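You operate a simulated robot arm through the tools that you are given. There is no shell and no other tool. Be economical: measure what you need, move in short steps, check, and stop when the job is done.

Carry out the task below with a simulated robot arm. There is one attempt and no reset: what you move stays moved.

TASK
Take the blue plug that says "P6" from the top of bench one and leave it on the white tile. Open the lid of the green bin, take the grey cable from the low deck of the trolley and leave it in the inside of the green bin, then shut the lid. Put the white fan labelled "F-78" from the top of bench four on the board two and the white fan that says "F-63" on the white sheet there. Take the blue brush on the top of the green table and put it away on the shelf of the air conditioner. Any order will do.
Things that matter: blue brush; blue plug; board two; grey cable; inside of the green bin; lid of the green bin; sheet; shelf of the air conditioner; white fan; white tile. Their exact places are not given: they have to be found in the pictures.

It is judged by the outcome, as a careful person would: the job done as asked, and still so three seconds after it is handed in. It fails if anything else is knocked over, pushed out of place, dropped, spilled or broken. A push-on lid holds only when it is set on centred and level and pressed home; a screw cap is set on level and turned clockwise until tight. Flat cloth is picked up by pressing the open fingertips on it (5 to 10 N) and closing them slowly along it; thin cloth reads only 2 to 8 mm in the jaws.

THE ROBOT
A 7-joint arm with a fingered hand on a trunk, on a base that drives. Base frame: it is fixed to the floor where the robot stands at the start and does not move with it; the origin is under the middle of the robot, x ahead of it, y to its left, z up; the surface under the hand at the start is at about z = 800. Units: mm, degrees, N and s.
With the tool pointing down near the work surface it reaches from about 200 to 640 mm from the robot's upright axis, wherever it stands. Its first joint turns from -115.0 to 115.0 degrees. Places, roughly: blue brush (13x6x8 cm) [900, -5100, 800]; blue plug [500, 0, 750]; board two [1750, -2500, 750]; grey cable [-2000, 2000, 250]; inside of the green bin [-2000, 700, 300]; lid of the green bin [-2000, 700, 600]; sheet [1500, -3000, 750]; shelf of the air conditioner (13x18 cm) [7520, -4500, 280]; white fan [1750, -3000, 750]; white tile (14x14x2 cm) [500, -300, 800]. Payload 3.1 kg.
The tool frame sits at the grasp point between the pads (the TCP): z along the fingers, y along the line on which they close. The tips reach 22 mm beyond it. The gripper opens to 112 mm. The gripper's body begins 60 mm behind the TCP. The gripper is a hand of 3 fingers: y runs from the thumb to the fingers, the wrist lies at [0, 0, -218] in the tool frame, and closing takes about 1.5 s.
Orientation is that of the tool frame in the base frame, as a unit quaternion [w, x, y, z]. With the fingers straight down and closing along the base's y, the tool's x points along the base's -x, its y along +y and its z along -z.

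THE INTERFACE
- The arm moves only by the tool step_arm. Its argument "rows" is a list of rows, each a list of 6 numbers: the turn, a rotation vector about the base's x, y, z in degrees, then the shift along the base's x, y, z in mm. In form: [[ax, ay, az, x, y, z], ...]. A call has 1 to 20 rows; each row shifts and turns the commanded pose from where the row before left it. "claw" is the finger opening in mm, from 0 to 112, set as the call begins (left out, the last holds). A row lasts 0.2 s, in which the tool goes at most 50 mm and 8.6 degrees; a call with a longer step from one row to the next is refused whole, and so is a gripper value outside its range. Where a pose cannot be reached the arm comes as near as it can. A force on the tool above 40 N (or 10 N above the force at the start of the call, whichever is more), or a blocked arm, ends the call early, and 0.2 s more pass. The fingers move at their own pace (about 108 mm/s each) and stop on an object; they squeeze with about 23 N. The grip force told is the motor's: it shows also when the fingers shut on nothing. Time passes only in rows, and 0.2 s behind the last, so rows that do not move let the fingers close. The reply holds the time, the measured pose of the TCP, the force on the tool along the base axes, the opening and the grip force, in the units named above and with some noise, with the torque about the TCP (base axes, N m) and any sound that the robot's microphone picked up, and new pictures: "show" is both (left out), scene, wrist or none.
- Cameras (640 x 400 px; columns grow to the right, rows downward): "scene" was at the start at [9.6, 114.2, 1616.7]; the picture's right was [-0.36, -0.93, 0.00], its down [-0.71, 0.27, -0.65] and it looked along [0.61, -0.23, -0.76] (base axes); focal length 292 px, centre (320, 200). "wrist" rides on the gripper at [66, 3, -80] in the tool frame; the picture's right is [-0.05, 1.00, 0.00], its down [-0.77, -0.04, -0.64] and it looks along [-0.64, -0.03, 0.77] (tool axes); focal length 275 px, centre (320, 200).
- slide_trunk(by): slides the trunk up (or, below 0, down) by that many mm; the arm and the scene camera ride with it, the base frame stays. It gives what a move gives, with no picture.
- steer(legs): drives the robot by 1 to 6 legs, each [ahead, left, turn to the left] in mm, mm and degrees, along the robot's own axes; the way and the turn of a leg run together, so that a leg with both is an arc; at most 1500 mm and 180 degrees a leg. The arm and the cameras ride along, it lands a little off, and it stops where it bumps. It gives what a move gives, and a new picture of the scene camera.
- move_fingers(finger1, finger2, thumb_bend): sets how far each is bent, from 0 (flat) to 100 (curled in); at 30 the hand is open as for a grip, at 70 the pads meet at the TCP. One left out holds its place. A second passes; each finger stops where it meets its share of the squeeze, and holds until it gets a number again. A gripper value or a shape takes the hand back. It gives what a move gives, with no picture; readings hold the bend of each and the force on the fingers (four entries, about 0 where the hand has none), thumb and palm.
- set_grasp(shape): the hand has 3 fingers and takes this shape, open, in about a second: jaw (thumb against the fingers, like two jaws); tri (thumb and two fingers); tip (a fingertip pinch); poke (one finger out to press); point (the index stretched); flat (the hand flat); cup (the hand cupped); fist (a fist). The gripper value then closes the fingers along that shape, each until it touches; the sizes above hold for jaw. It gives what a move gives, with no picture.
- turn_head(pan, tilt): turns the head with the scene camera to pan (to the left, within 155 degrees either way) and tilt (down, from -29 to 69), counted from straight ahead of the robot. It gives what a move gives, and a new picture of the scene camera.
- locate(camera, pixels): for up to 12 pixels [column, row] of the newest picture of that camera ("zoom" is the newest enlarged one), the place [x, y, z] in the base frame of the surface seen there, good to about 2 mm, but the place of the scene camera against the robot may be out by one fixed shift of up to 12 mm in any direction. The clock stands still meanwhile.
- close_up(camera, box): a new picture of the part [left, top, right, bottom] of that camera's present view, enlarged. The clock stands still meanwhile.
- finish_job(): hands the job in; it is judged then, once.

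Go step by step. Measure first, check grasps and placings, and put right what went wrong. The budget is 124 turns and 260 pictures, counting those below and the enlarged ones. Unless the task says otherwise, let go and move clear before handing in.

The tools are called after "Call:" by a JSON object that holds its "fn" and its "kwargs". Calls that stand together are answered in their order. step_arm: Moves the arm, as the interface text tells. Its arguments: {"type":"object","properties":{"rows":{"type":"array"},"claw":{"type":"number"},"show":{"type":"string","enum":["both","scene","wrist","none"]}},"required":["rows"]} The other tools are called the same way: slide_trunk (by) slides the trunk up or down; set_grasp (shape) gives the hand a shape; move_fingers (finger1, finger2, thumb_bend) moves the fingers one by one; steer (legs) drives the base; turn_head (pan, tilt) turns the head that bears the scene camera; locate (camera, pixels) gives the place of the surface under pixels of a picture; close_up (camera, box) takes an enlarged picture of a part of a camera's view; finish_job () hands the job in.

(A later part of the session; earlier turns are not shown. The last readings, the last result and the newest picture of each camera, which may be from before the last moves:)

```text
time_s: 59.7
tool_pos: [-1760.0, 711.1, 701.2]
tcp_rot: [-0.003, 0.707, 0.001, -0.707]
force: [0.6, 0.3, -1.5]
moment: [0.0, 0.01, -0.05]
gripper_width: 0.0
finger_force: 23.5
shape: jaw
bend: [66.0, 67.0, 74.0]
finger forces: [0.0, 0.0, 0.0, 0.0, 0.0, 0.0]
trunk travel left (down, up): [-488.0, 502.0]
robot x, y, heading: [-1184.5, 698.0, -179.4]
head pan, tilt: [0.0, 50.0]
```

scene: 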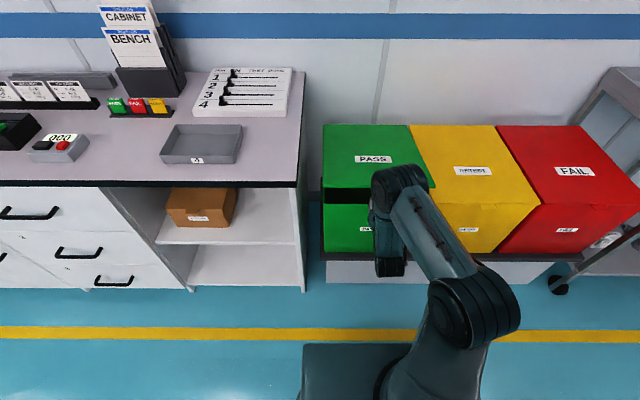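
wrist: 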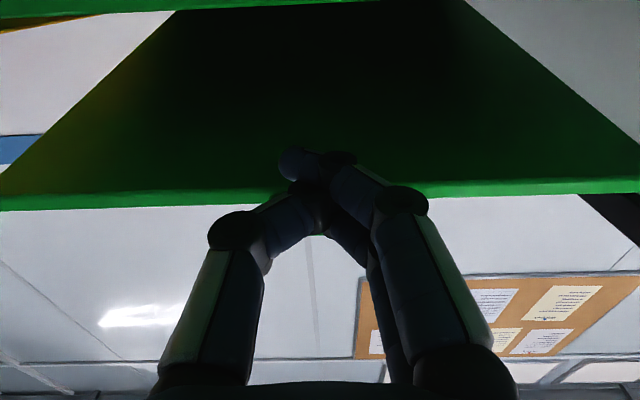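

The lid is lifting freely. I follow the hinge arc up to about 55°.

Call:
{"fn": "step_arm", "kwargs": {"rows": [[0, 0, 0, -15, 0, 19], [0, 0, 0, -15, 0, 19], [0, 0, 0, -16, 0, 19], [0, 0, 0, -16, 0, 19], [0, 0, 0, -16, 0, 18], [0, 0, 0, -16, 0, 17], [0, 0, 0, -16, 0, 17], [0, 0, 0, -16, 0, 17], [0, 0, 0, -18, 0, 12], [0, 0, 0, -18, 0, 12], [0, 0, 0, -19, 0, 11], [0, 0, 0, -19, 0, 11], [0, 0, 0, 0, 0, 0]]}}

```text
time_s: 62.5
tool_pos: [-1960.2, 713.8, 889.4]
tcp_rot: [-0.003, 0.707, 0.004, -0.707]
force: [2.2, -1.0, -1.6]
moment: [0.01, -0.04, -0.03]
gripper_width: 0.0
finger_force: 23.0
shape: jaw
bend: [66.0, 68.0, 75.0]
finger forces: [0.0, 0.0, 0.0, 0.0, 0.0, 0.1]
trunk travel left (down, up): [-488.0, 502.0]
robot x, y, heading: [-1192.0, 697.5, -179.7]
head pan, tilt: [0.0, 50.0]
```

scene: 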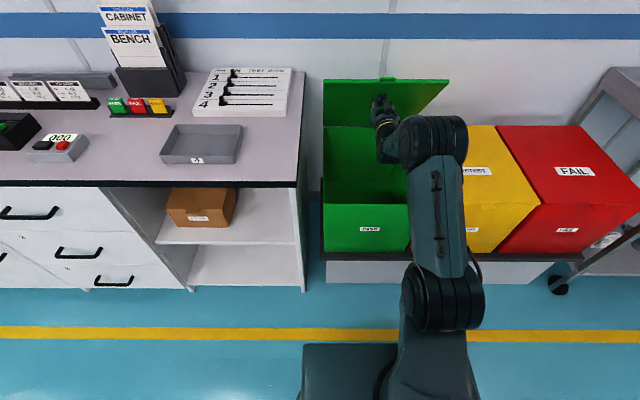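
wrist: 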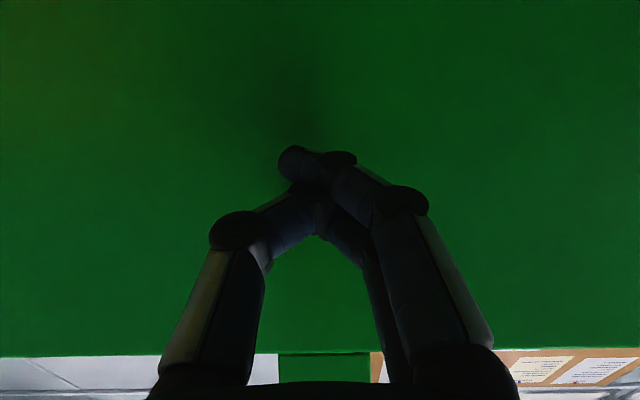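

The lid is at about 55°. I drive ahead 150 mm so the fingertips push it toward upright.

Call:
{"fn": "steer", "kwargs": {"legs": [[150, 0, 0]]}}

```text
time_s: 63.9
tool_pos: [-2112.1, 711.1, 888.5]
tcp_rot: [-0.002, 0.708, 0.004, -0.707]
force: [0.4, 0.3, -0.6]
moment: [-0.02, -0.01, 0.0]
gripper_width: 0.0
finger_force: 22.6
shape: jaw
bend: [66.0, 67.0, 75.0]
finger forces: [0.1, 0.2, 0.0, 0.0, 0.0, 0.0]
trunk travel left (down, up): [-488.0, 502.0]
robot x, y, heading: [-1334.8, 698.1, -179.3]
head pan, tilt: [0.0, 50.0]
```

scene: 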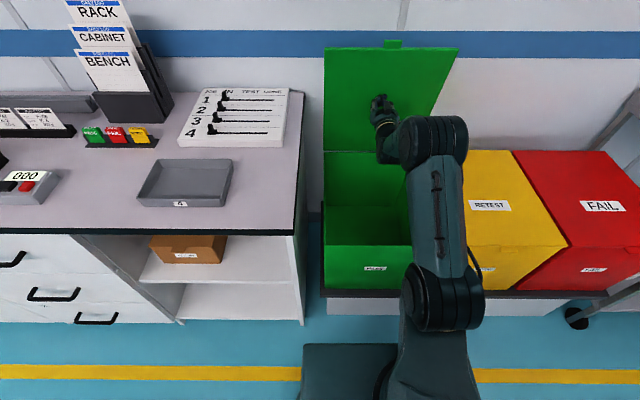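

The lid is near upright. I push on another 60 mm with the arm.

Call:
{"fn": "step_arm", "kwargs": {"rows": [[0, 0, 0, -12, 0, 0], [0, 0, 0, -12, 0, 0], [0, 0, 0, -12, 0, 0], [0, 0, 0, -12, 0, 0], [0, 0, 0, -12, 0, 0], [0, 0, 0, 0, 0, 0]]}}

```text
time_s: 65.3
tool_pos: [-2172.0, 711.8, 890.5]
tcp_rot: [-0.003, 0.707, 0.002, -0.707]
force: [-0.3, -1.6, 0.0]
moment: [-0.02, -0.01, -0.01]
gripper_width: 0.0
finger_force: 23.1
shape: jaw
bend: [66.0, 67.0, 75.0]
finger forces: [0.1, 0.1, 0.1, 0.0, 0.0, 0.0]
trunk travel left (down, up): [-488.0, 502.0]
robot x, y, heading: [-1331.7, 698.0, -179.4]
head pan, tilt: [0.0, 50.0]
```

scene: 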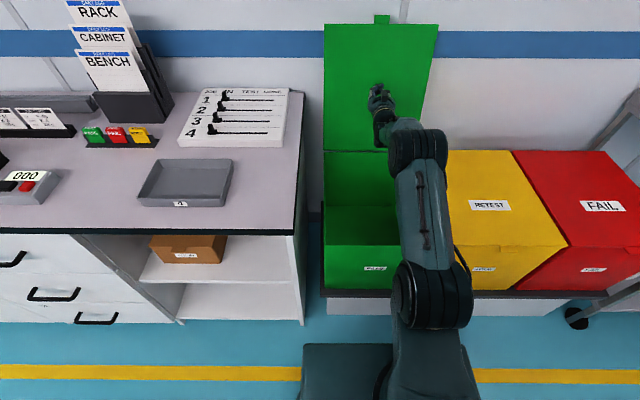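
wrist: 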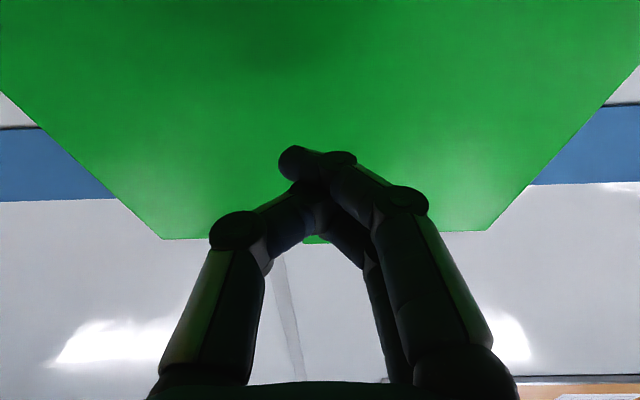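

I measure the lid's angle.

Call:
{"fn": "locate", "kwargs": {"camera": "scene", "pixels": [[345, 30], [345, 90], [340, 140], [335, 235], [420, 30], [360, 232]]}}

Call:
{"fn": "step_arm", "kwargs": {"rows": [[0, 0, 0, 15, 0, 0], [0, 0, 0, 20, 0, 0], [0, 0, 0, 0, 0, 0]]}}

```text
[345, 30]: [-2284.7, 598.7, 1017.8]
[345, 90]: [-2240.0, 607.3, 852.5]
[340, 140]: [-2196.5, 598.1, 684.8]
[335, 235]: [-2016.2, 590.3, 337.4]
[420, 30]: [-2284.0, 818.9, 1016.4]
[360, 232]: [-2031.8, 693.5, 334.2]
```

```text
time_s: 66.1
tool_pos: [-2137.0, 713.8, 888.4]
tcp_rot: [0.003, -0.707, -0.003, 0.707]
force: [0.4, -0.4, -0.1]
moment: [0.02, 0.0, 0.01]
gripper_width: 0.2
finger_force: 23.2
shape: jaw
bend: [66.0, 67.0, 75.0]
finger forces: [0.1, 0.0, 0.0, 0.0, 0.0, 0.0]
trunk travel left (down, up): [-488.0, 502.0]
robot x, y, heading: [-1336.1, 695.4, -179.6]
head pan, tilt: [0.0, 50.0]
```

scene: 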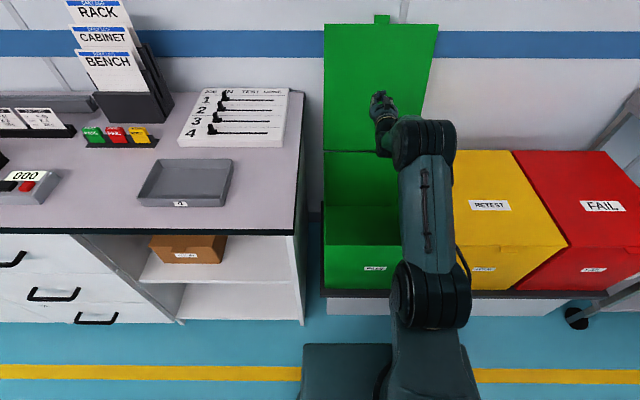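
wrist: 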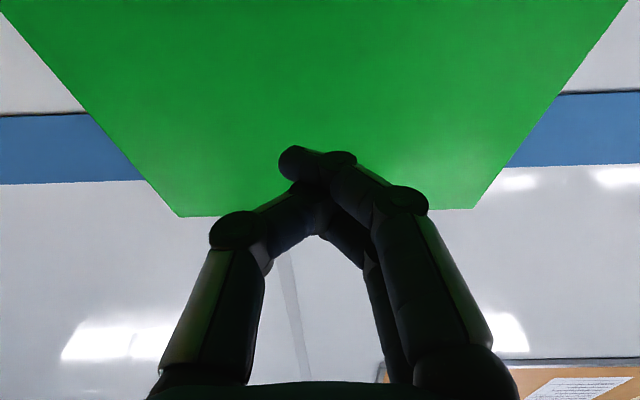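

The lid leans back at about 105° and stays. I draw the arm back, back away, and drive toward the trolley.

Call:
{"fn": "step_arm", "kwargs": {"rows": [[0, 0, 0, 45, 0, 0], [0, 0, 0, 45, 0, 0], [0, 0, 0, 45, 0, 0], [0, 0, 0, 45, 0, 0], [0, 0, 0, 45, 0, 0], [0, 0, 0, 45, 0, 0], [0, 0, 0, 45, 0, 0], [0, 0, 0, 30, 0, 0]], "show": "none"}}

Call:
{"fn": "steer", "kwargs": {"legs": [[-400, 0, -0.5], [0, -1100, 0]]}}

Call:
{"fn": "turn_head", "kwargs": {"pan": -15, "tilt": 35}}

```text
time_s: 67.9
tool_pos: [-1792.2, 714.4, 888.5]
tcp_rot: [0.003, -0.707, -0.001, 0.707]
force: [-1.0, 0.6, -1.2]
moment: [0.01, 0.03, 0.01]
gripper_width: 0.0
finger_force: 23.4
shape: jaw
bend: [66.0, 67.0, 75.0]
finger forces: [0.0, 0.0, 0.1, 0.1, 0.0, 0.1]
trunk travel left (down, up): [-488.0, 502.0]
robot x, y, heading: [-1331.0, 699.5, -179.5]
head pan, tilt: [0.0, 50.0]
```

```text
time_s: 75.6
tool_pos: [-1391.1, 1810.9, 887.3]
tcp_rot: [-0.004, 0.707, 0.001, -0.707]
force: [0.6, 0.3, -0.1]
moment: [-0.06, -0.03, -0.01]
gripper_width: 0.0
finger_force: 23.2
shape: jaw
bend: [66.0, 67.0, 75.0]
finger forces: [0.0, 0.0, 0.0, 0.1, 0.0, 0.0]
trunk travel left (down, up): [-488.0, 502.0]
robot x, y, heading: [-937.7, 1791.4, -179.9]
head pan, tilt: [0.0, 50.0]
```

scene: 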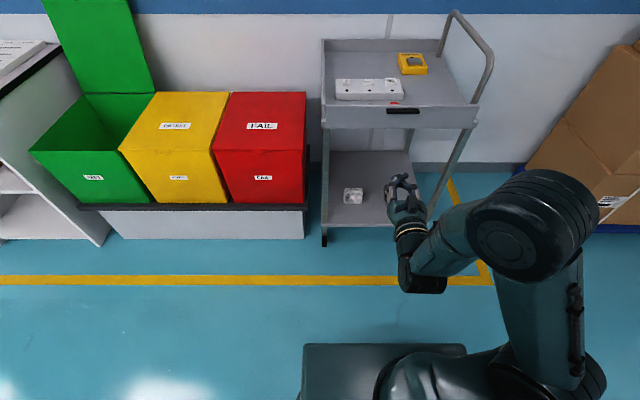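

```text
time_s: 76.4
tool_pos: [-1393.1, 1810.0, 887.6]
tcp_rot: [-0.003, 0.707, 0.001, -0.707]
force: [0.2, -0.4, -0.6]
moment: [0.0, 0.0, -0.03]
gripper_width: 0.1
finger_force: 23.2
shape: jaw
bend: [66.0, 67.0, 75.0]
finger forces: [0.1, 0.0, 0.0, 0.1, 0.0, 0.1]
trunk travel left (down, up): [-488.0, 502.0]
robot x, y, heading: [-933.3, 1788.9, -179.6]
head pan, tilt: [-15.0, 35.0]
```

scene: 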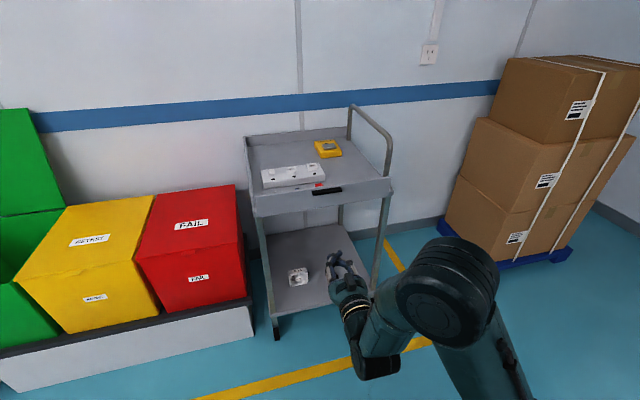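

On the low deck I see a pale thing at (298,277), and something may be hidden behind the hand. I zoom and lower the trunk for a better view.

Call:
{"fn": "close_up", "kwargs": {"camera": "scene", "box": [255, 220, 395, 330]}}

Call:
{"fn": "slide_trunk", "kwargs": {"by": -350}}

Call:
{"fn": "turn_head", "kwargs": {"pan": -8, "tilt": 35}}

```text
3.64 times, centred on (325, 275) of scene
```

zoom: 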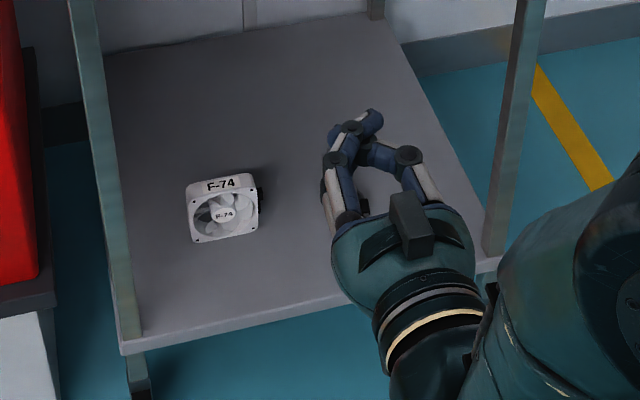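

```text
time_s: 79.8
tool_pos: [-1392.1, 1810.7, 537.3]
tcp_rot: [-0.003, 0.707, 0.001, -0.707]
force: [0.1, 0.5, -0.1]
moment: [-0.01, 0.03, 0.0]
gripper_width: 0.1
finger_force: 23.2
shape: jaw
bend: [66.0, 67.0, 75.0]
finger forces: [0.1, 0.0, 0.0, 0.0, 0.0, 0.1]
trunk travel left (down, up): [-138.0, 852.0]
robot x, y, heading: [-930.0, 1789.6, -180.1]
head pan, tilt: [-15.0, 35.0]
```

```text
time_s: 80.5
tool_pos: [-1392.8, 1809.8, 538.5]
tcp_rot: [-0.003, 0.707, 0.002, -0.707]
force: [-0.2, 0.7, 0.4]
moment: [0.01, 0.02, 0.04]
gripper_width: 0.1
finger_force: 23.1
shape: jaw
bend: [66.0, 67.0, 75.0]
finger forces: [0.0, 0.1, 0.0, 0.0, 0.1, 0.0]
trunk travel left (down, up): [-138.0, 852.0]
robot x, y, heading: [-932.2, 1789.1, -180.0]
head pan, tilt: [-8.0, 35.0]
```

scene: 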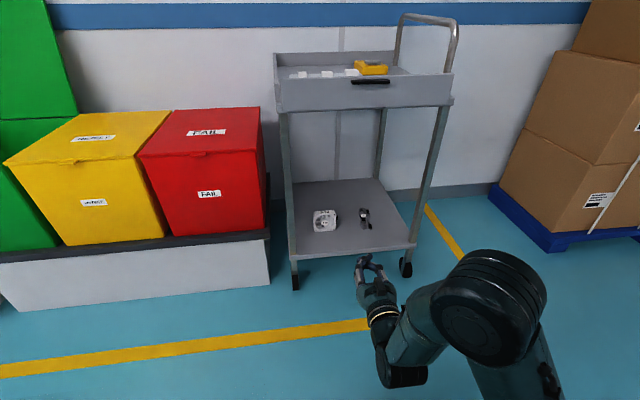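

The fan F-74 is at (325,220), and the cable appears to be at (365,217). I zoom and measure it and the trolley.

Call:
{"fn": "close_up", "kwargs": {"camera": "scene", "box": [280, 160, 430, 270]}}

Call:
{"fn": "locate", "kwargs": {"camera": "scene", "pixels": [[364, 211], [366, 226], [325, 220], [297, 255], [410, 245], [300, 185], [378, 182], [290, 150], [425, 180], [360, 108], [345, 230], [385, 235]]}}

```text
3.64 times, centred on (355, 215) of scene
```

zoom: 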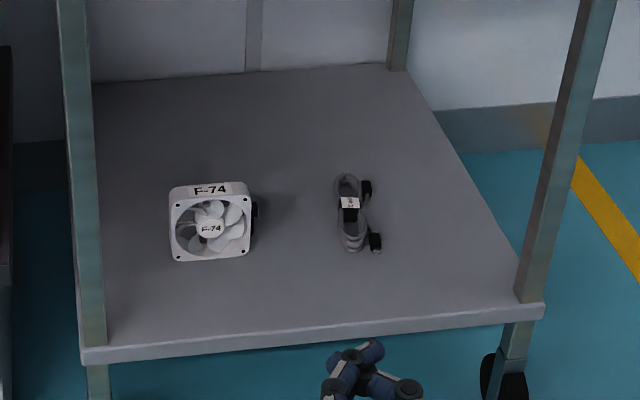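

```text
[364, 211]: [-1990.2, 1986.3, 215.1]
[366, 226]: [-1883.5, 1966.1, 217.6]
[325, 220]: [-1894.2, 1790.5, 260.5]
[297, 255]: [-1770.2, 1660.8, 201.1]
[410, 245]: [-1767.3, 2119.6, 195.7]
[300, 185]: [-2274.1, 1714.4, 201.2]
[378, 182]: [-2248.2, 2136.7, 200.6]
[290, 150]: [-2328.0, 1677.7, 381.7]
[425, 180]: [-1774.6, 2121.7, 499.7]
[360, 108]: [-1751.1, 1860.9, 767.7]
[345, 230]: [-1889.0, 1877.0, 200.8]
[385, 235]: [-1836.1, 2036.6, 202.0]
```

The cable lies along x from about −1890 to −2010 at y ≈ 1970 on the deck (z 200), between posts at y 1660 and 2120; fan F-74 is at y 1790. I drive nearer, lower the trunk fully and pitch the hand to 60° below level.

Call:
{"fn": "steer", "kwargs": {"legs": [[270, -150, 0]]}}

Call:
{"fn": "slide_trunk", "kwargs": {"by": -138}}

Call:
{"fn": "step_arm", "kwargs": {"rows": [[0, -7.5, 0, 0, 0, -10], [0, -7.5, 0, 0, 0, -10], [0, -7.5, 0, 0, 0, -10], [0, -7.5, 0, 0, 0, -10], [0, -7.5, 0, 0, 0, -15], [0, -7.5, 0, 0, 0, -15], [0, -7.5, 0, 0, 0, -15], [0, -7.5, 0, 0, 0, -15], [0, 0, 0, 0, 0, -10], [0, 0, 0, 0, 0, 0]], "claw": 70}}

```text
time_s: 82.6
tool_pos: [-1655.4, 1962.8, 537.3]
tcp_rot: [-0.005, 0.707, 0.0, -0.707]
force: [-0.5, -0.7, -0.6]
moment: [0.01, -0.01, -0.04]
gripper_width: 0.0
finger_force: 23.2
shape: jaw
bend: [66.0, 67.0, 75.0]
finger forces: [0.0, 0.0, 0.1, 0.0, 0.0, 0.0]
trunk travel left (down, up): [-138.0, 852.0]
robot x, y, heading: [-1195.5, 1939.0, -179.7]
head pan, tilt: [-8.0, 35.0]
```

scene: 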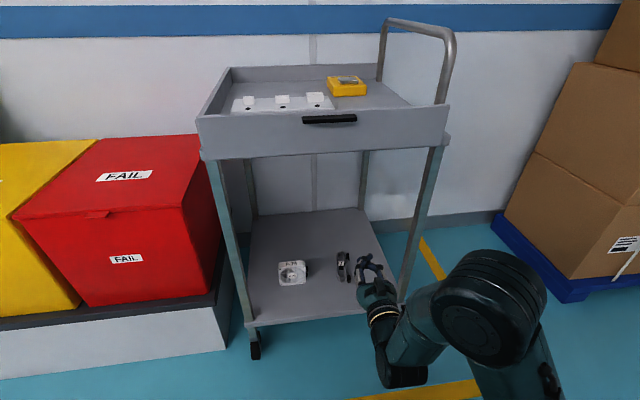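

```text
time_s: 84.2
tool_pos: [-1656.1, 1962.8, 399.5]
tcp_rot: [-0.005, 0.707, 0.0, -0.707]
force: [-1.1, -0.7, -0.3]
moment: [0.0, -0.01, -0.02]
gripper_width: 0.0
finger_force: 22.7
shape: jaw
bend: [66.0, 67.0, 75.0]
finger forces: [0.0, 0.1, 0.0, 0.1, 0.0, 0.0]
trunk travel left (down, up): [0.0, 990.0]
robot x, y, heading: [-1195.6, 1939.5, -179.9]
head pan, tilt: [-8.0, 35.0]
```

```text
time_s: 86.4
tool_pos: [-1631.3, 1963.6, 280.7]
tcp_rot: [-0.004, 0.966, 0.002, -0.259]
force: [0.4, 0.3, -0.8]
moment: [0.01, -0.05, 0.0]
gripper_width: 69.8
finger_force: 0.1
shape: jaw
bend: [71.0, 71.0, 69.0]
finger forces: [0.0, 0.0, 0.0, 0.0, 0.0, 0.0]
out of reach, approached as far as the arm can: row 8
trunk travel left (down, up): [0.0, 990.0]
robot x, y, heading: [-1198.0, 1939.5, -180.0]
head pan, tilt: [-8.0, 35.0]
```

scene: 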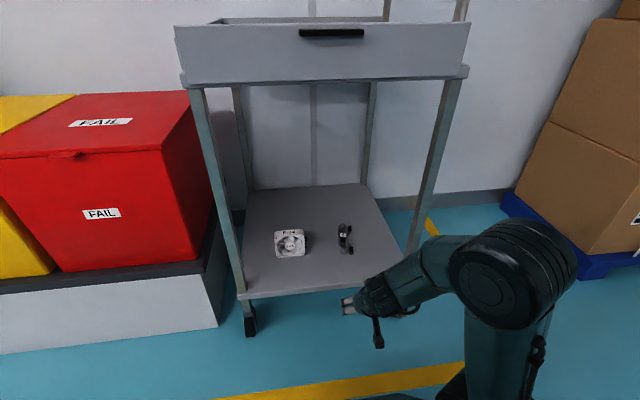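
wrist: 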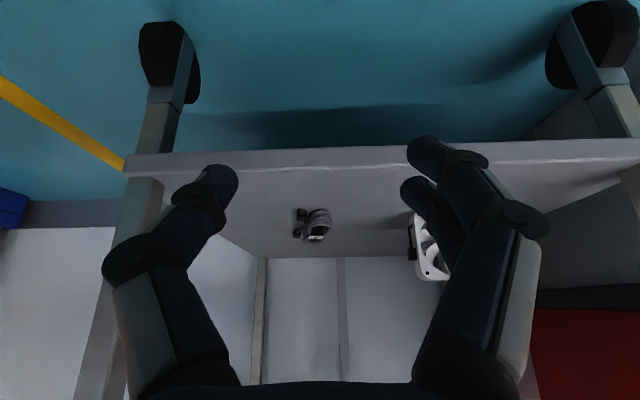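

The arm stopped at z 281, its limit here, and the cable shows at (315,222) in the wrist view. I measure the cable, the elbow and the posts before going in.

Call:
{"fn": "locate", "kwargs": {"camera": "wrist", "pixels": [[317, 212], [318, 238], [300, 215], [330, 222], [312, 225], [298, 232], [425, 250]]}}

Call:
{"fn": "locate", "kwargs": {"camera": "scene", "pixels": [[510, 270], [430, 260], [380, 295], [430, 180], [485, 350], [345, 238], [320, 85]]}}

Call:
{"fn": "close_up", "kwargs": {"camera": "wrist", "box": [270, 190, 370, 260]}}

Call:
{"fn": "close_up", "kwargs": {"camera": "scene", "box": [310, 205, 390, 275]}}

```text
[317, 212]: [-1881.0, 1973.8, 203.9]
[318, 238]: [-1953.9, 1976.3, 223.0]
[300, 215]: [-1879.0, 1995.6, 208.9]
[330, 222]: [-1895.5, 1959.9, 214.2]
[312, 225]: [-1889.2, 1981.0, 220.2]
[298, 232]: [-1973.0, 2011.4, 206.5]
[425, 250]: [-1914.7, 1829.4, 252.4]
```

```text
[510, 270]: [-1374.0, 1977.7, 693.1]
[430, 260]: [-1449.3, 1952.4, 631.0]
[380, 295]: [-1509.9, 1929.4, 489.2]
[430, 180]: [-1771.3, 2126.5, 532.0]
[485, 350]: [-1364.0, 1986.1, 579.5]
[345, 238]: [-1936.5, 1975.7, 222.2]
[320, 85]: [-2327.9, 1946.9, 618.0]
```

```text
5.71 times, centred on (320, 225) of wrist
```

zoom: 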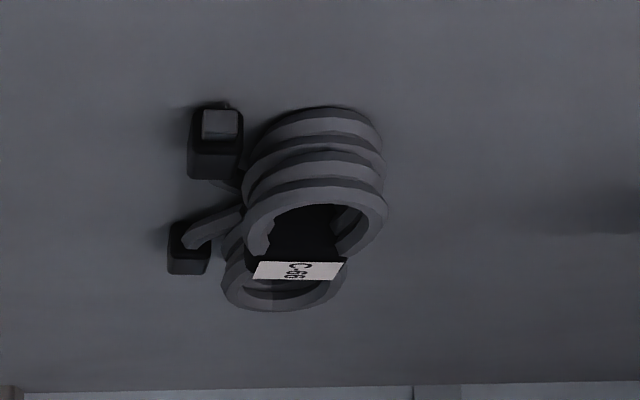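

```text
5.71 times, centred on (350, 240) of scene
```

zoom: 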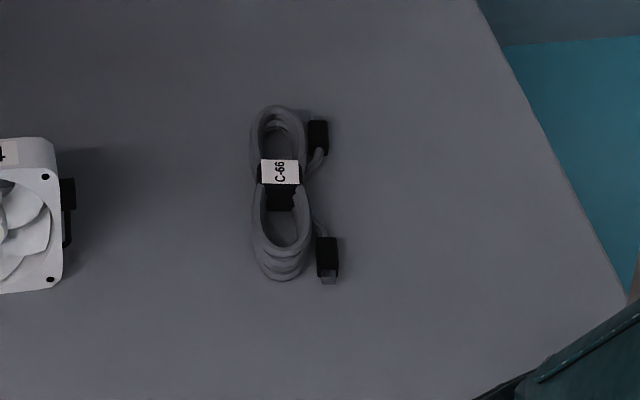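

The cable's middle is at about (−1943, 1977, 222) by the wrist camera, and the elbow is in line behind the hand. I reach forward at this height.

Call:
{"fn": "step_arm", "kwargs": {"rows": [[0, 0, 0, -25, 3, 0], [0, 0, 0, -25, 3, 0], [0, 0, 0, -25, 3, 0], [0, 0, 0, -25, 2, 0], [0, 0, 0, -25, 2, 0], [0, 0, 0, -25, 0, 0], [0, 0, 0, -25, 0, 0], [0, 0, 0, 0, 0, 0]], "claw": 75}}

```text
time_s: 88.2
tool_pos: [-1806.5, 1974.7, 277.5]
tcp_rot: [-0.004, 0.966, 0.002, -0.258]
force: [0.2, -0.2, -0.3]
moment: [0.01, 0.01, -0.03]
gripper_width: 74.8
finger_force: 0.1
shape: jaw
bend: [69.0, 69.0, 66.0]
finger forces: [0.1, 0.0, 0.0, 0.0, 0.1, 0.0]
trunk travel left (down, up): [0.0, 990.0]
robot x, y, heading: [-1197.5, 1943.3, -179.9]
head pan, tilt: [-8.0, 35.0]
```

scene: 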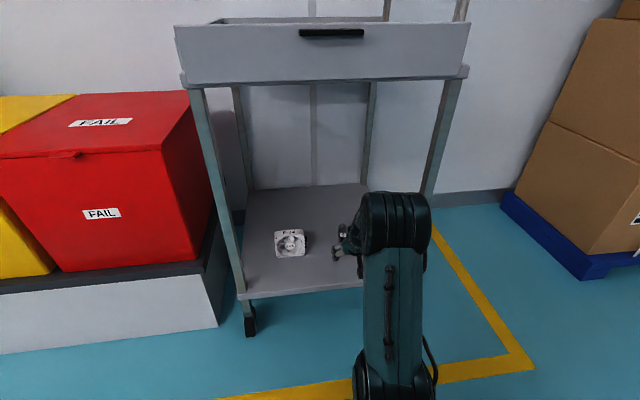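
wrist: 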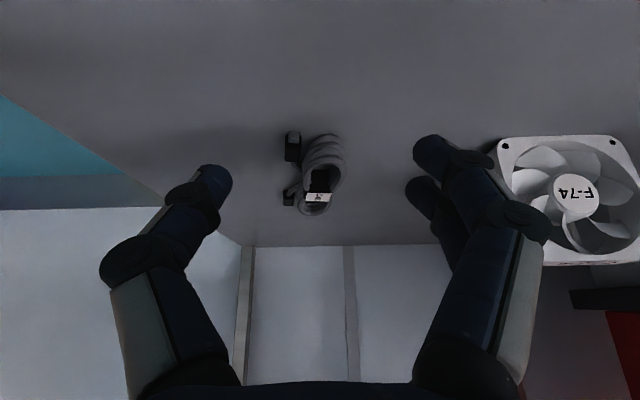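

The reach works. I check the elbow against the tray and re-measure the cable.

Call:
{"fn": "locate", "kwargs": {"camera": "scene", "pixels": [[395, 200], [425, 220], [385, 240], [395, 350], [440, 82], [330, 82], [437, 130]]}}

Call:
{"fn": "locate", "kwargs": {"camera": "wrist", "pixels": [[322, 140], [306, 165], [342, 165], [326, 160], [315, 205], [292, 140], [288, 198], [318, 190], [500, 200], [515, 138]]}}

Call:
{"fn": "close_up", "kwargs": {"camera": "wrist", "box": [260, 110, 380, 230]}}

```text
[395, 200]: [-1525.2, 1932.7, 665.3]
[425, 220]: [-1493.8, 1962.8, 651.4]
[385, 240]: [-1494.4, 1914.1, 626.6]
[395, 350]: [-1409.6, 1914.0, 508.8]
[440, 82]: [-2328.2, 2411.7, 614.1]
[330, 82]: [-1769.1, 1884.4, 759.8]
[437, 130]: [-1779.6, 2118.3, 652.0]
```

```text
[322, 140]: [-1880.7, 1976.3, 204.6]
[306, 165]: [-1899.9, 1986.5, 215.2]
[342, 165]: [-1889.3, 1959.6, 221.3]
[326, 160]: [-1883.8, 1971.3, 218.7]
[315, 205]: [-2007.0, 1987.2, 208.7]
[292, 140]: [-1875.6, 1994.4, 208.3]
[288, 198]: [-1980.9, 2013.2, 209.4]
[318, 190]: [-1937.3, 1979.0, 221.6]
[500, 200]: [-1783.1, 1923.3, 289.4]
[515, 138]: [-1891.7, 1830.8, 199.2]
```

```text
3.33 times, centred on (320, 170) of wrist
```

zoom: 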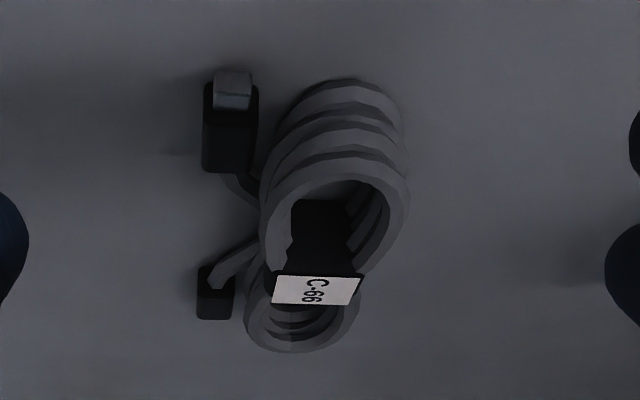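

Elbow clears the tray (bottom 760). I drive ahead 130 mm to bring the hand over the cable, then pitch it nearly straight down.

Call:
{"fn": "steer", "kwargs": {"legs": [[130, 0, 0]]}}

Call:
{"fn": "step_arm", "kwargs": {"rows": [[0, -8, 0, 0, 0, 0], [0, -8, 0, 0, 0, 0], [0, -8, 0, 0, 0, 0], [0, 0, 0, 0, 0, 0]], "claw": 75}}

```text
time_s: 89.5
tool_pos: [-1940.0, 1973.0, 278.3]
tcp_rot: [-0.004, 0.966, 0.003, -0.259]
force: [-0.8, 0.1, -0.6]
moment: [0.01, -0.02, -0.03]
gripper_width: 74.7
finger_force: 0.0
shape: jaw
bend: [69.0, 69.0, 66.0]
finger forces: [0.1, 0.1, 0.1, 0.0, 0.0, 0.0]
trunk travel left (down, up): [0.0, 990.0]
robot x, y, heading: [-1326.8, 1941.6, -180.0]
head pan, tilt: [-8.0, 35.0]
```

scene: 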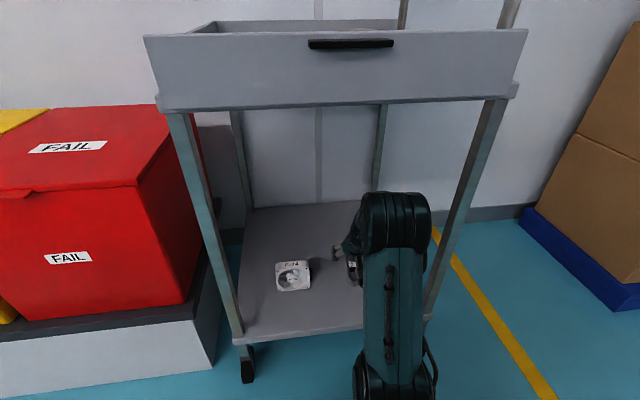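

```text
time_s: 90.5
tool_pos: [-1938.3, 1973.1, 277.8]
tcp_rot: [-0.003, 0.999, 0.004, -0.051]
force: [0.0, 0.1, -0.9]
moment: [0.02, 0.04, 0.02]
gripper_width: 74.9
finger_force: 0.1
shape: jaw
bend: [69.0, 69.0, 66.0]
finger forces: [0.0, 0.0, 0.1, 0.0, 0.1, 0.0]
trunk travel left (down, up): [0.0, 990.0]
robot x, y, heading: [-1328.8, 1941.4, -179.9]
head pan, tilt: [-8.0, 35.0]
```

scene: 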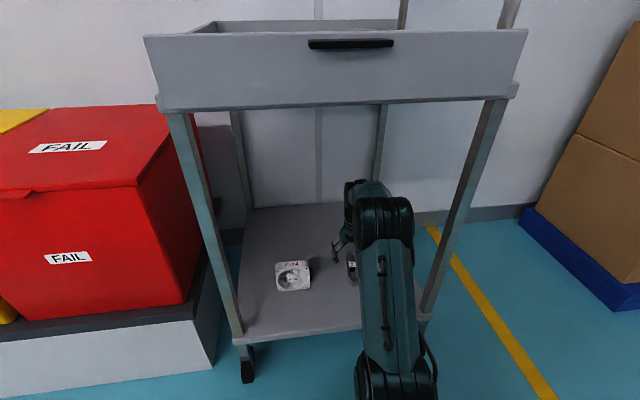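
wrist: 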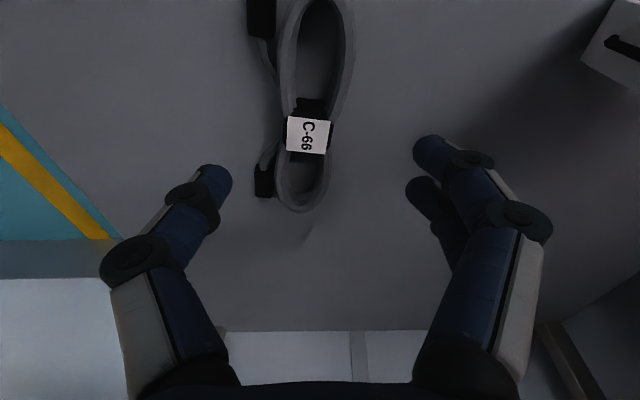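

The cable label is at (306,135). I measure to align.

Call:
{"fn": "locate", "kwargs": {"camera": "wrist", "pixels": [[306, 135], [285, 110], [335, 110], [300, 210], [310, 8], [264, 185], [262, 30], [283, 150], [328, 150]]}}

```text
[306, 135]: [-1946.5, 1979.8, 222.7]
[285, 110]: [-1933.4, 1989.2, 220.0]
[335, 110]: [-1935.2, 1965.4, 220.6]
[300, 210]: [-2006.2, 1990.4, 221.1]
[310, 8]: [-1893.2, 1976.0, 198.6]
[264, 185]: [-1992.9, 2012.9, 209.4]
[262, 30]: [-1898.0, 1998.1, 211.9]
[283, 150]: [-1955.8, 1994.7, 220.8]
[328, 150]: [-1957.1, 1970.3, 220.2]
```

I shift 7 mm in y, lower to 227 and close on the band.

Call:
{"fn": "step_arm", "kwargs": {"rows": [[0, 0, 0, -2, 7, -10], [0, 0, 0, 0, 0, -20], [0, 0, 0, 0, 0, -15], [0, 0, 0, 0, 0, -5], [0, 0, 0, 0, 0, 0]], "show": "wrist"}}

Call:
{"fn": "step_arm", "kwargs": {"rows": [[0, 0, 0, 0, 0, 0], [0, 0, 0, 0, 0, 0], [0, 0, 0, 0, 0, 0], [0, 0, 0, 0, 0, 0], [0, 0, 0, 0, 0, 0], [0, 0, 0, 0, 0, 0], [0, 0, 0, 0, 0, 0], [0, 0, 0, 0, 0, 0]], "claw": 0, "show": "wrist"}}

```text
time_s: 91.7
tool_pos: [-1941.7, 1980.1, 228.0]
tcp_rot: [-0.004, 0.999, 0.004, -0.052]
force: [-0.3, -0.3, 0.0]
moment: [0.03, 0.0, -0.04]
gripper_width: 74.6
finger_force: 0.0
shape: jaw
bend: [69.0, 69.0, 66.0]
finger forces: [0.0, 0.0, 0.1, 0.1, 0.0, 0.0]
trunk travel left (down, up): [0.0, 990.0]
robot x, y, heading: [-1326.5, 1940.1, -180.1]
head pan, tilt: [-8.0, 35.0]
```

wrist: 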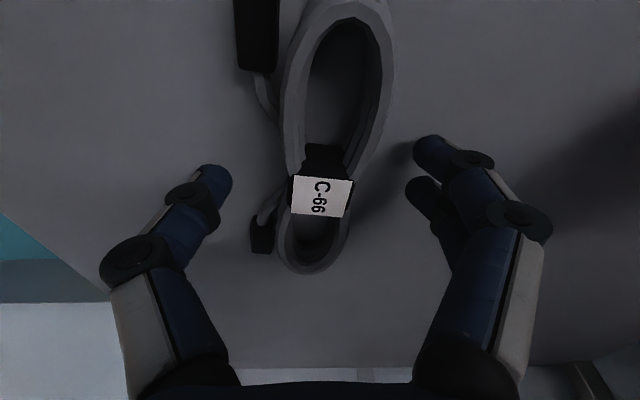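

```text
time_s: 93.5
tool_pos: [-1942.1, 1979.9, 227.7]
tcp_rot: [-0.003, 0.999, 0.004, -0.053]
force: [0.3, 0.4, -0.2]
moment: [0.01, 0.0, 0.0]
gripper_width: 22.1
finger_force: 22.8
shape: jaw
bend: [73.0, 73.0, 70.0]
finger forces: [10.0, 10.5, 0.0, 0.0, 20.5, 0.0]
trunk travel left (down, up): [0.0, 990.0]
robot x, y, heading: [-1329.3, 1941.3, -179.7]
head pan, tilt: [-8.0, 35.0]
```

wrist: 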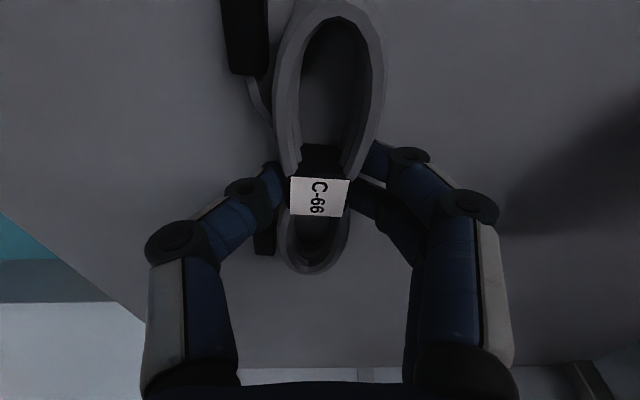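

The cable is gripped at 22 mm. I lift 50 mm and back straight out from the trolley.

Call:
{"fn": "step_arm", "kwargs": {"rows": [[0, 0, 0, 0, 0, 15], [0, 0, 0, 0, 0, 20], [0, 0, 0, 0, 0, 20], [0, 0, 0, 0, 0, 0]]}}

Call:
{"fn": "steer", "kwargs": {"legs": [[-450, 0, 0]]}}

```text
time_s: 94.5
tool_pos: [-1941.9, 1979.0, 284.3]
tcp_rot: [-0.003, 0.999, 0.005, -0.052]
force: [0.2, -0.6, -1.3]
moment: [0.0, 0.04, 0.0]
gripper_width: 21.5
finger_force: 23.1
shape: jaw
bend: [73.0, 73.0, 70.0]
finger forces: [9.9, 10.5, 0.0, 0.0, 20.5, 0.0]
trunk travel left (down, up): [0.0, 990.0]
robot x, y, heading: [-1326.8, 1939.0, -179.8]
head pan, tilt: [-8.0, 35.0]
```

scene: 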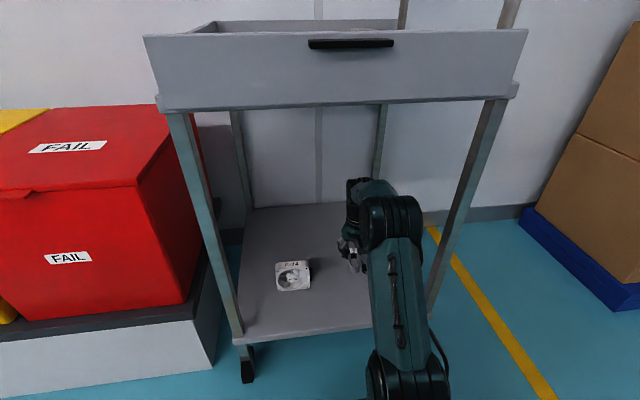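
wrist: 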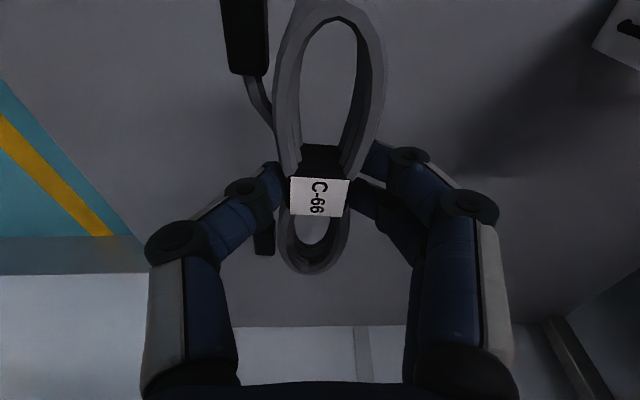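

```text
time_s: 97.2
tool_pos: [-1494.1, 1980.7, 283.8]
tcp_rot: [-0.004, 0.999, 0.004, -0.053]
force: [0.0, -0.2, -1.0]
moment: [0.0, -0.03, -0.02]
gripper_width: 21.6
finger_force: 23.0
shape: jaw
bend: [73.0, 73.0, 70.0]
finger forces: [10.0, 10.5, 0.1, 0.0, 20.6, 0.1]
trunk travel left (down, up): [0.0, 990.0]
robot x, y, heading: [-876.4, 1942.8, -179.9]
head pan, tilt: [-8.0, 35.0]
```

scene: 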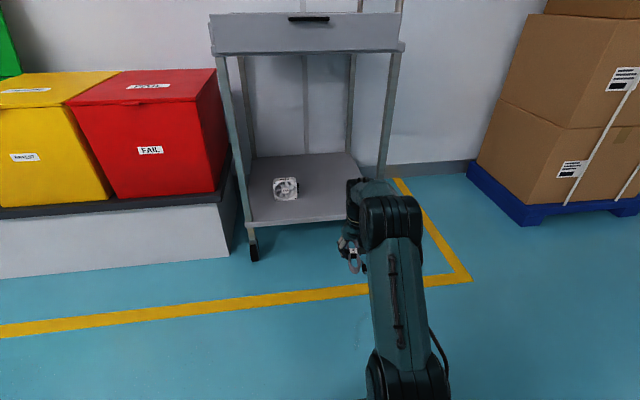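

The cable is held well. I raise the trunk 530 mm and drive back across to the open green bin.

Call:
{"fn": "slide_trunk", "kwargs": {"by": 530}}

Call:
{"fn": "steer", "kwargs": {"legs": [[0, 1275, 0], [300, 0, 0]]}}

Call:
{"fn": "turn_head", "kwargs": {"pan": 10, "tilt": 50}}

```text
refused: 530 is not a number from -400 to 400
```

```text
time_s: 105.1
tool_pos: [-1749.5, 727.2, 279.8]
tcp_rot: [-0.005, 0.999, -0.012, -0.032]
force: [8.0, 0.2, 4.0]
moment: [-0.2, 0.29, 0.27]
gripper_width: 22.2
finger_force: 22.3
shape: jaw
bend: [74.0, 73.0, 70.0]
finger forces: [10.8, 18.2, 0.1, 0.0, 21.3, 0.0]
trunk travel left (down, up): [0.0, 990.0]
robot x, y, heading: [-1149.8, 667.0, 177.8]
head pan, tilt: [-8.0, 35.0]
stopped in leg 2: the force on the tool passed its limit at 107 N (the readings are from after the stop); the commanded pose is now the measured one
```

scene: 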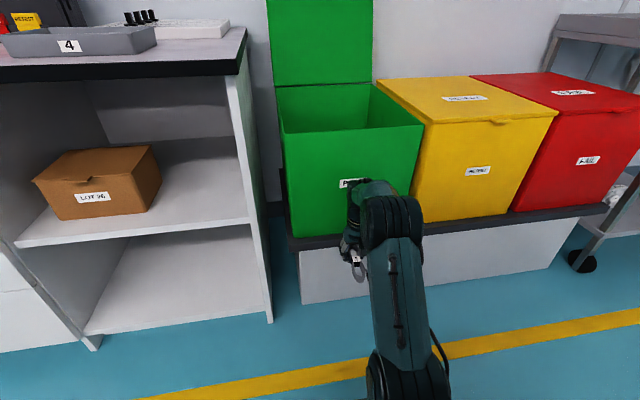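

```text
time_s: 105.9
tool_pos: [-1749.8, 727.4, 279.7]
tcp_rot: [-0.006, 0.999, -0.011, -0.031]
force: [10.2, 0.1, 3.6]
moment: [-0.21, 0.34, 0.41]
gripper_width: 21.9
finger_force: 22.5
shape: jaw
bend: [74.0, 73.0, 70.0]
finger forces: [10.8, 20.2, 0.1, 0.0, 21.4, 0.1]
trunk travel left (down, up): [0.0, 990.0]
robot x, y, heading: [-1147.5, 662.3, 178.1]
head pan, tilt: [10.0, 50.0]
```

scene: 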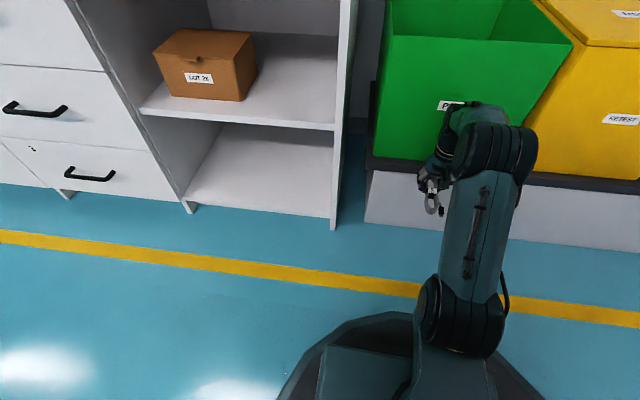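

The trunk move was refused (limit 400) and the hand then bumped the plinth or bin front, with the cable still held. I back off, and will check the bin and cable.

Call:
{"fn": "steer", "kwargs": {"legs": [[-250, 0, 0]]}}

Call:
{"fn": "close_up", "kwargs": {"camera": "scene", "box": [380, 60, 640, 280]}}

```text
time_s: 107.7
tool_pos: [-1502.8, 715.8, 279.7]
tcp_rot: [-0.005, 0.999, -0.009, -0.031]
force: [-0.1, -0.7, -1.1]
moment: [0.02, 0.01, 0.02]
gripper_width: 22.1
finger_force: 23.0
shape: jaw
bend: [74.0, 73.0, 70.0]
finger forces: [10.7, 11.1, 0.0, 0.0, 21.7, 0.0]
trunk travel left (down, up): [0.0, 990.0]
robot x, y, heading: [-899.3, 656.8, 178.2]
head pan, tilt: [10.0, 50.0]
```

scene: 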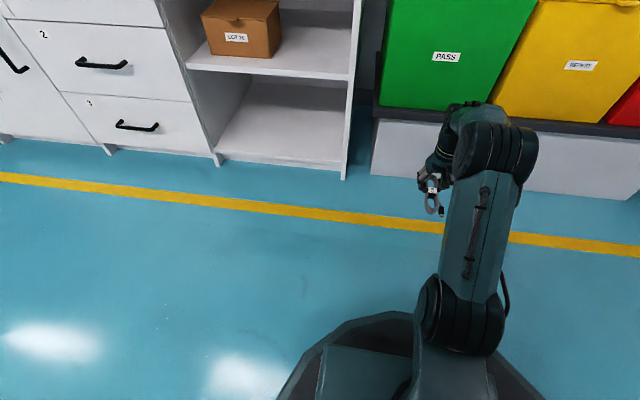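

```text
1.82 times, centred on (510, 170) of scene
```

zoom: 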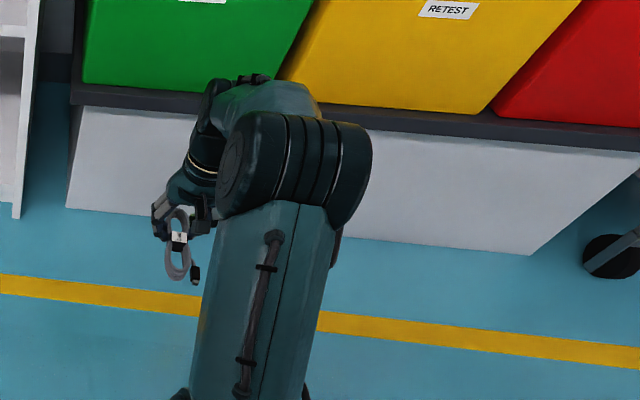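

All looks in place and the cable is still held, tilted a little. I raise the trunk in two slides.

Call:
{"fn": "slide_trunk", "kwargs": {"by": 400}}

Call:
{"fn": "slide_trunk", "kwargs": {"by": 180}}

Call:
{"fn": "step_arm", "kwargs": {"rows": [[0, 0, 0, 0, 0, 0]]}}

```text
time_s: 111.5
tool_pos: [-1503.9, 715.8, 679.5]
tcp_rot: [-0.005, 0.999, -0.009, -0.032]
force: [-0.3, 0.2, -0.8]
moment: [-0.01, 0.04, -0.02]
gripper_width: 21.8
finger_force: 23.0
shape: jaw
bend: [74.0, 73.0, 70.0]
finger forces: [10.7, 10.9, 0.1, 0.0, 21.7, 0.1]
trunk travel left (down, up): [-400.0, 590.0]
robot x, y, heading: [-901.4, 656.3, 178.2]
head pan, tilt: [10.0, 50.0]
```

```text
time_s: 113.5
tool_pos: [-1502.7, 715.6, 858.8]
tcp_rot: [-0.005, 0.999, -0.009, -0.032]
force: [-0.5, -0.2, -0.9]
moment: [0.0, -0.04, -0.01]
gripper_width: 22.0
finger_force: 23.4
shape: jaw
bend: [74.0, 73.0, 70.0]
finger forces: [10.6, 11.0, 0.0, 0.1, 21.7, 0.0]
trunk travel left (down, up): [-580.0, 410.0]
robot x, y, heading: [-899.8, 663.3, 178.4]
head pan, tilt: [10.0, 50.0]
```

```text
time_s: 113.9
tool_pos: [-1502.1, 715.8, 858.5]
tcp_rot: [-0.004, 0.999, -0.01, -0.031]
force: [-1.2, -0.1, -1.6]
moment: [0.01, -0.01, -0.01]
gripper_width: 22.1
finger_force: 23.2
shape: jaw
bend: [74.0, 73.0, 70.0]
finger forces: [10.7, 10.9, 0.0, 0.0, 21.8, 0.0]
trunk travel left (down, up): [-580.0, 410.0]
robot x, y, heading: [-900.3, 659.0, 178.1]
head pan, tilt: [10.0, 50.0]
```

scene: 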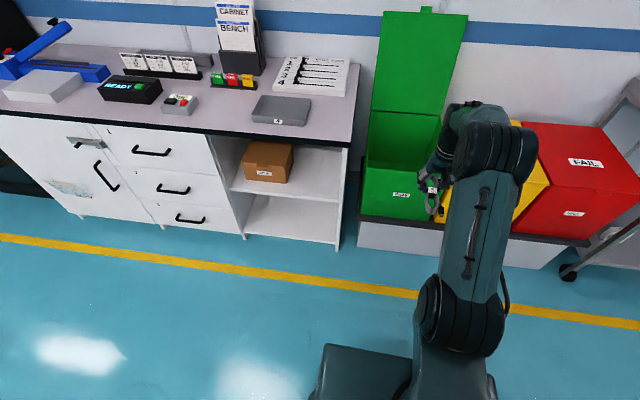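
wrist: 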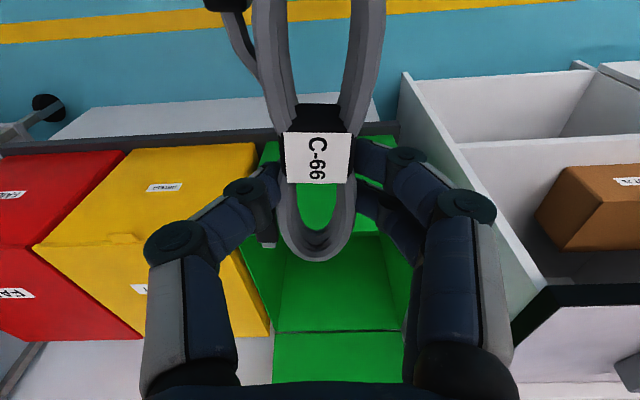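

I drive ahead 450 mm, straightening by 1.8°, to bring the cable over the bin.

Call:
{"fn": "steer", "kwargs": {"legs": [[0, 0, 1.8], [450, 0, 0]]}}

Call:
{"fn": "step_arm", "kwargs": {"rows": [[0, 0, 0, 0, 0, 0]], "show": "wrist"}}

```text
time_s: 117.0
tool_pos: [-1954.4, 702.4, 858.4]
tcp_rot: [-0.005, 0.999, 0.003, -0.032]
force: [-0.6, 0.1, -0.7]
moment: [0.0, 0.01, 0.03]
gripper_width: 22.1
finger_force: 23.1
shape: jaw
bend: [74.0, 73.0, 70.0]
finger forces: [10.7, 11.1, 0.1, 0.0, 21.7, 0.0]
trunk travel left (down, up): [-580.0, 410.0]
robot x, y, heading: [-1350.5, 658.9, 179.8]
head pan, tilt: [10.0, 50.0]
```

scene: 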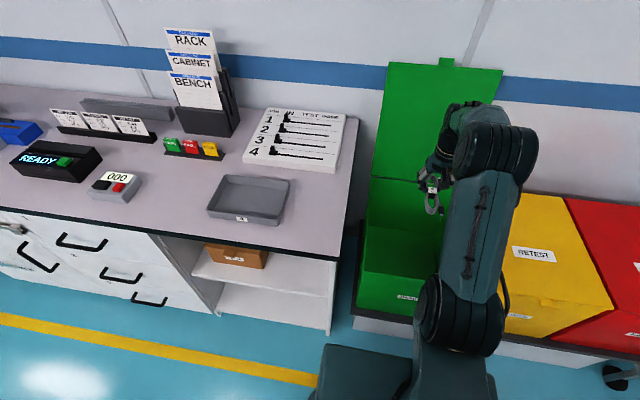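

```text
time_s: 117.4
tool_pos: [-1954.6, 702.2, 859.4]
tcp_rot: [-0.004, 0.999, 0.002, -0.031]
force: [-0.7, 0.4, -2.0]
moment: [0.02, 0.01, -0.02]
gripper_width: 22.2
finger_force: 23.0
shape: jaw
bend: [74.0, 73.0, 70.0]
finger forces: [10.6, 11.0, 0.1, 0.0, 21.7, 0.0]
trunk travel left (down, up): [-580.0, 410.0]
robot x, y, heading: [-1351.9, 656.5, 179.5]
head pan, tilt: [10.0, 50.0]
```

wrist: 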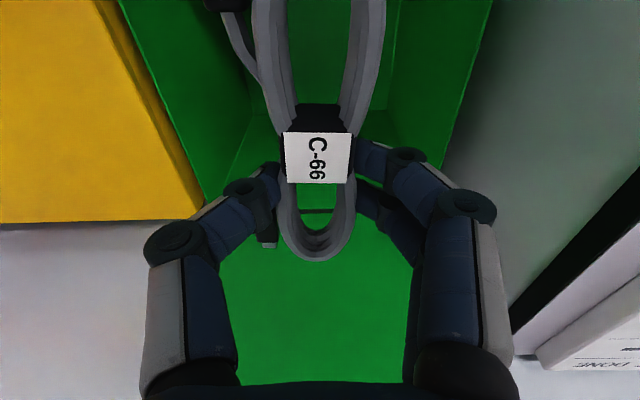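

The cable is centred over the opening. I lower the trunk 390 mm, keeping the arm's posture.

Call:
{"fn": "slide_trunk", "kwargs": {"by": -380}}

Call:
{"fn": "step_arm", "kwargs": {"rows": [[0, 0, 0, 0, 0, -5]]}}

```text
time_s: 121.1
tool_pos: [-1954.7, 701.8, 479.2]
tcp_rot: [-0.005, 0.999, 0.002, -0.032]
force: [-0.3, -0.4, -2.1]
moment: [0.0, 0.0, -0.03]
gripper_width: 22.2
finger_force: 22.5
shape: jaw
bend: [74.0, 73.0, 70.0]
finger forces: [10.7, 10.9, 0.1, 0.1, 21.7, 0.0]
trunk travel left (down, up): [-200.0, 790.0]
robot x, y, heading: [-1353.5, 658.8, 180.0]
head pan, tilt: [10.0, 50.0]
```

```text
time_s: 121.5
tool_pos: [-1954.5, 702.4, 473.0]
tcp_rot: [-0.005, 0.999, 0.003, -0.031]
force: [0.2, -0.2, -1.0]
moment: [0.0, 0.02, -0.01]
gripper_width: 22.1
finger_force: 23.3
shape: jaw
bend: [74.0, 73.0, 70.0]
finger forces: [10.7, 11.0, 0.1, 0.1, 21.8, 0.0]
trunk travel left (down, up): [-200.0, 790.0]
robot x, y, heading: [-1349.8, 659.1, 179.5]
head pan, tilt: [10.0, 50.0]
```

scene: 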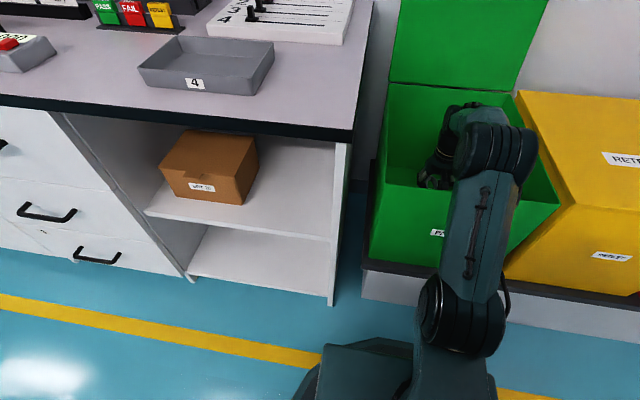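
wrist: 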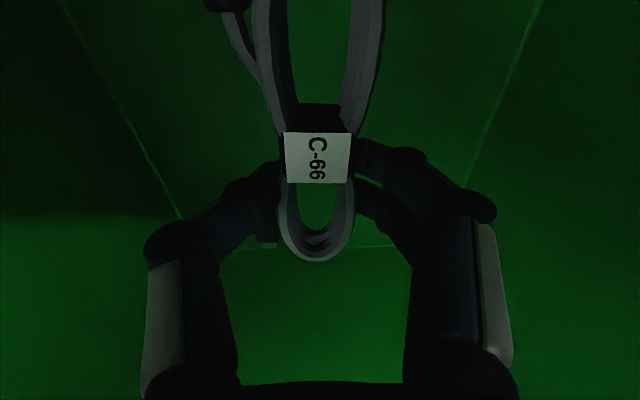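

I check the remaining height to the floor and the forearm's clearance over the rim.

Call:
{"fn": "locate", "kwargs": {"camera": "wrist", "pixels": [[320, 60], [315, 215], [420, 60], [320, 290], [270, 60], [310, 250]]}}

Call:
{"fn": "locate", "kwargs": {"camera": "scene", "pixels": [[497, 150], [460, 120], [490, 200], [450, 196], [395, 183]]}}

```text
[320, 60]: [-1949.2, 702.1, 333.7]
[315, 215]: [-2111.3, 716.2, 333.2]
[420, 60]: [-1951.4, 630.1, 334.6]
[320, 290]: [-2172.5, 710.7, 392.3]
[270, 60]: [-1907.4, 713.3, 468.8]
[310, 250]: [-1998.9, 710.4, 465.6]
```

```text
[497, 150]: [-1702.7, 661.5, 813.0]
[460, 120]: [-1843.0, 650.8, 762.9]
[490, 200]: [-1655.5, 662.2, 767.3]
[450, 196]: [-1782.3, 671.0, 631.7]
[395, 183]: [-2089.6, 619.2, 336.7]
```

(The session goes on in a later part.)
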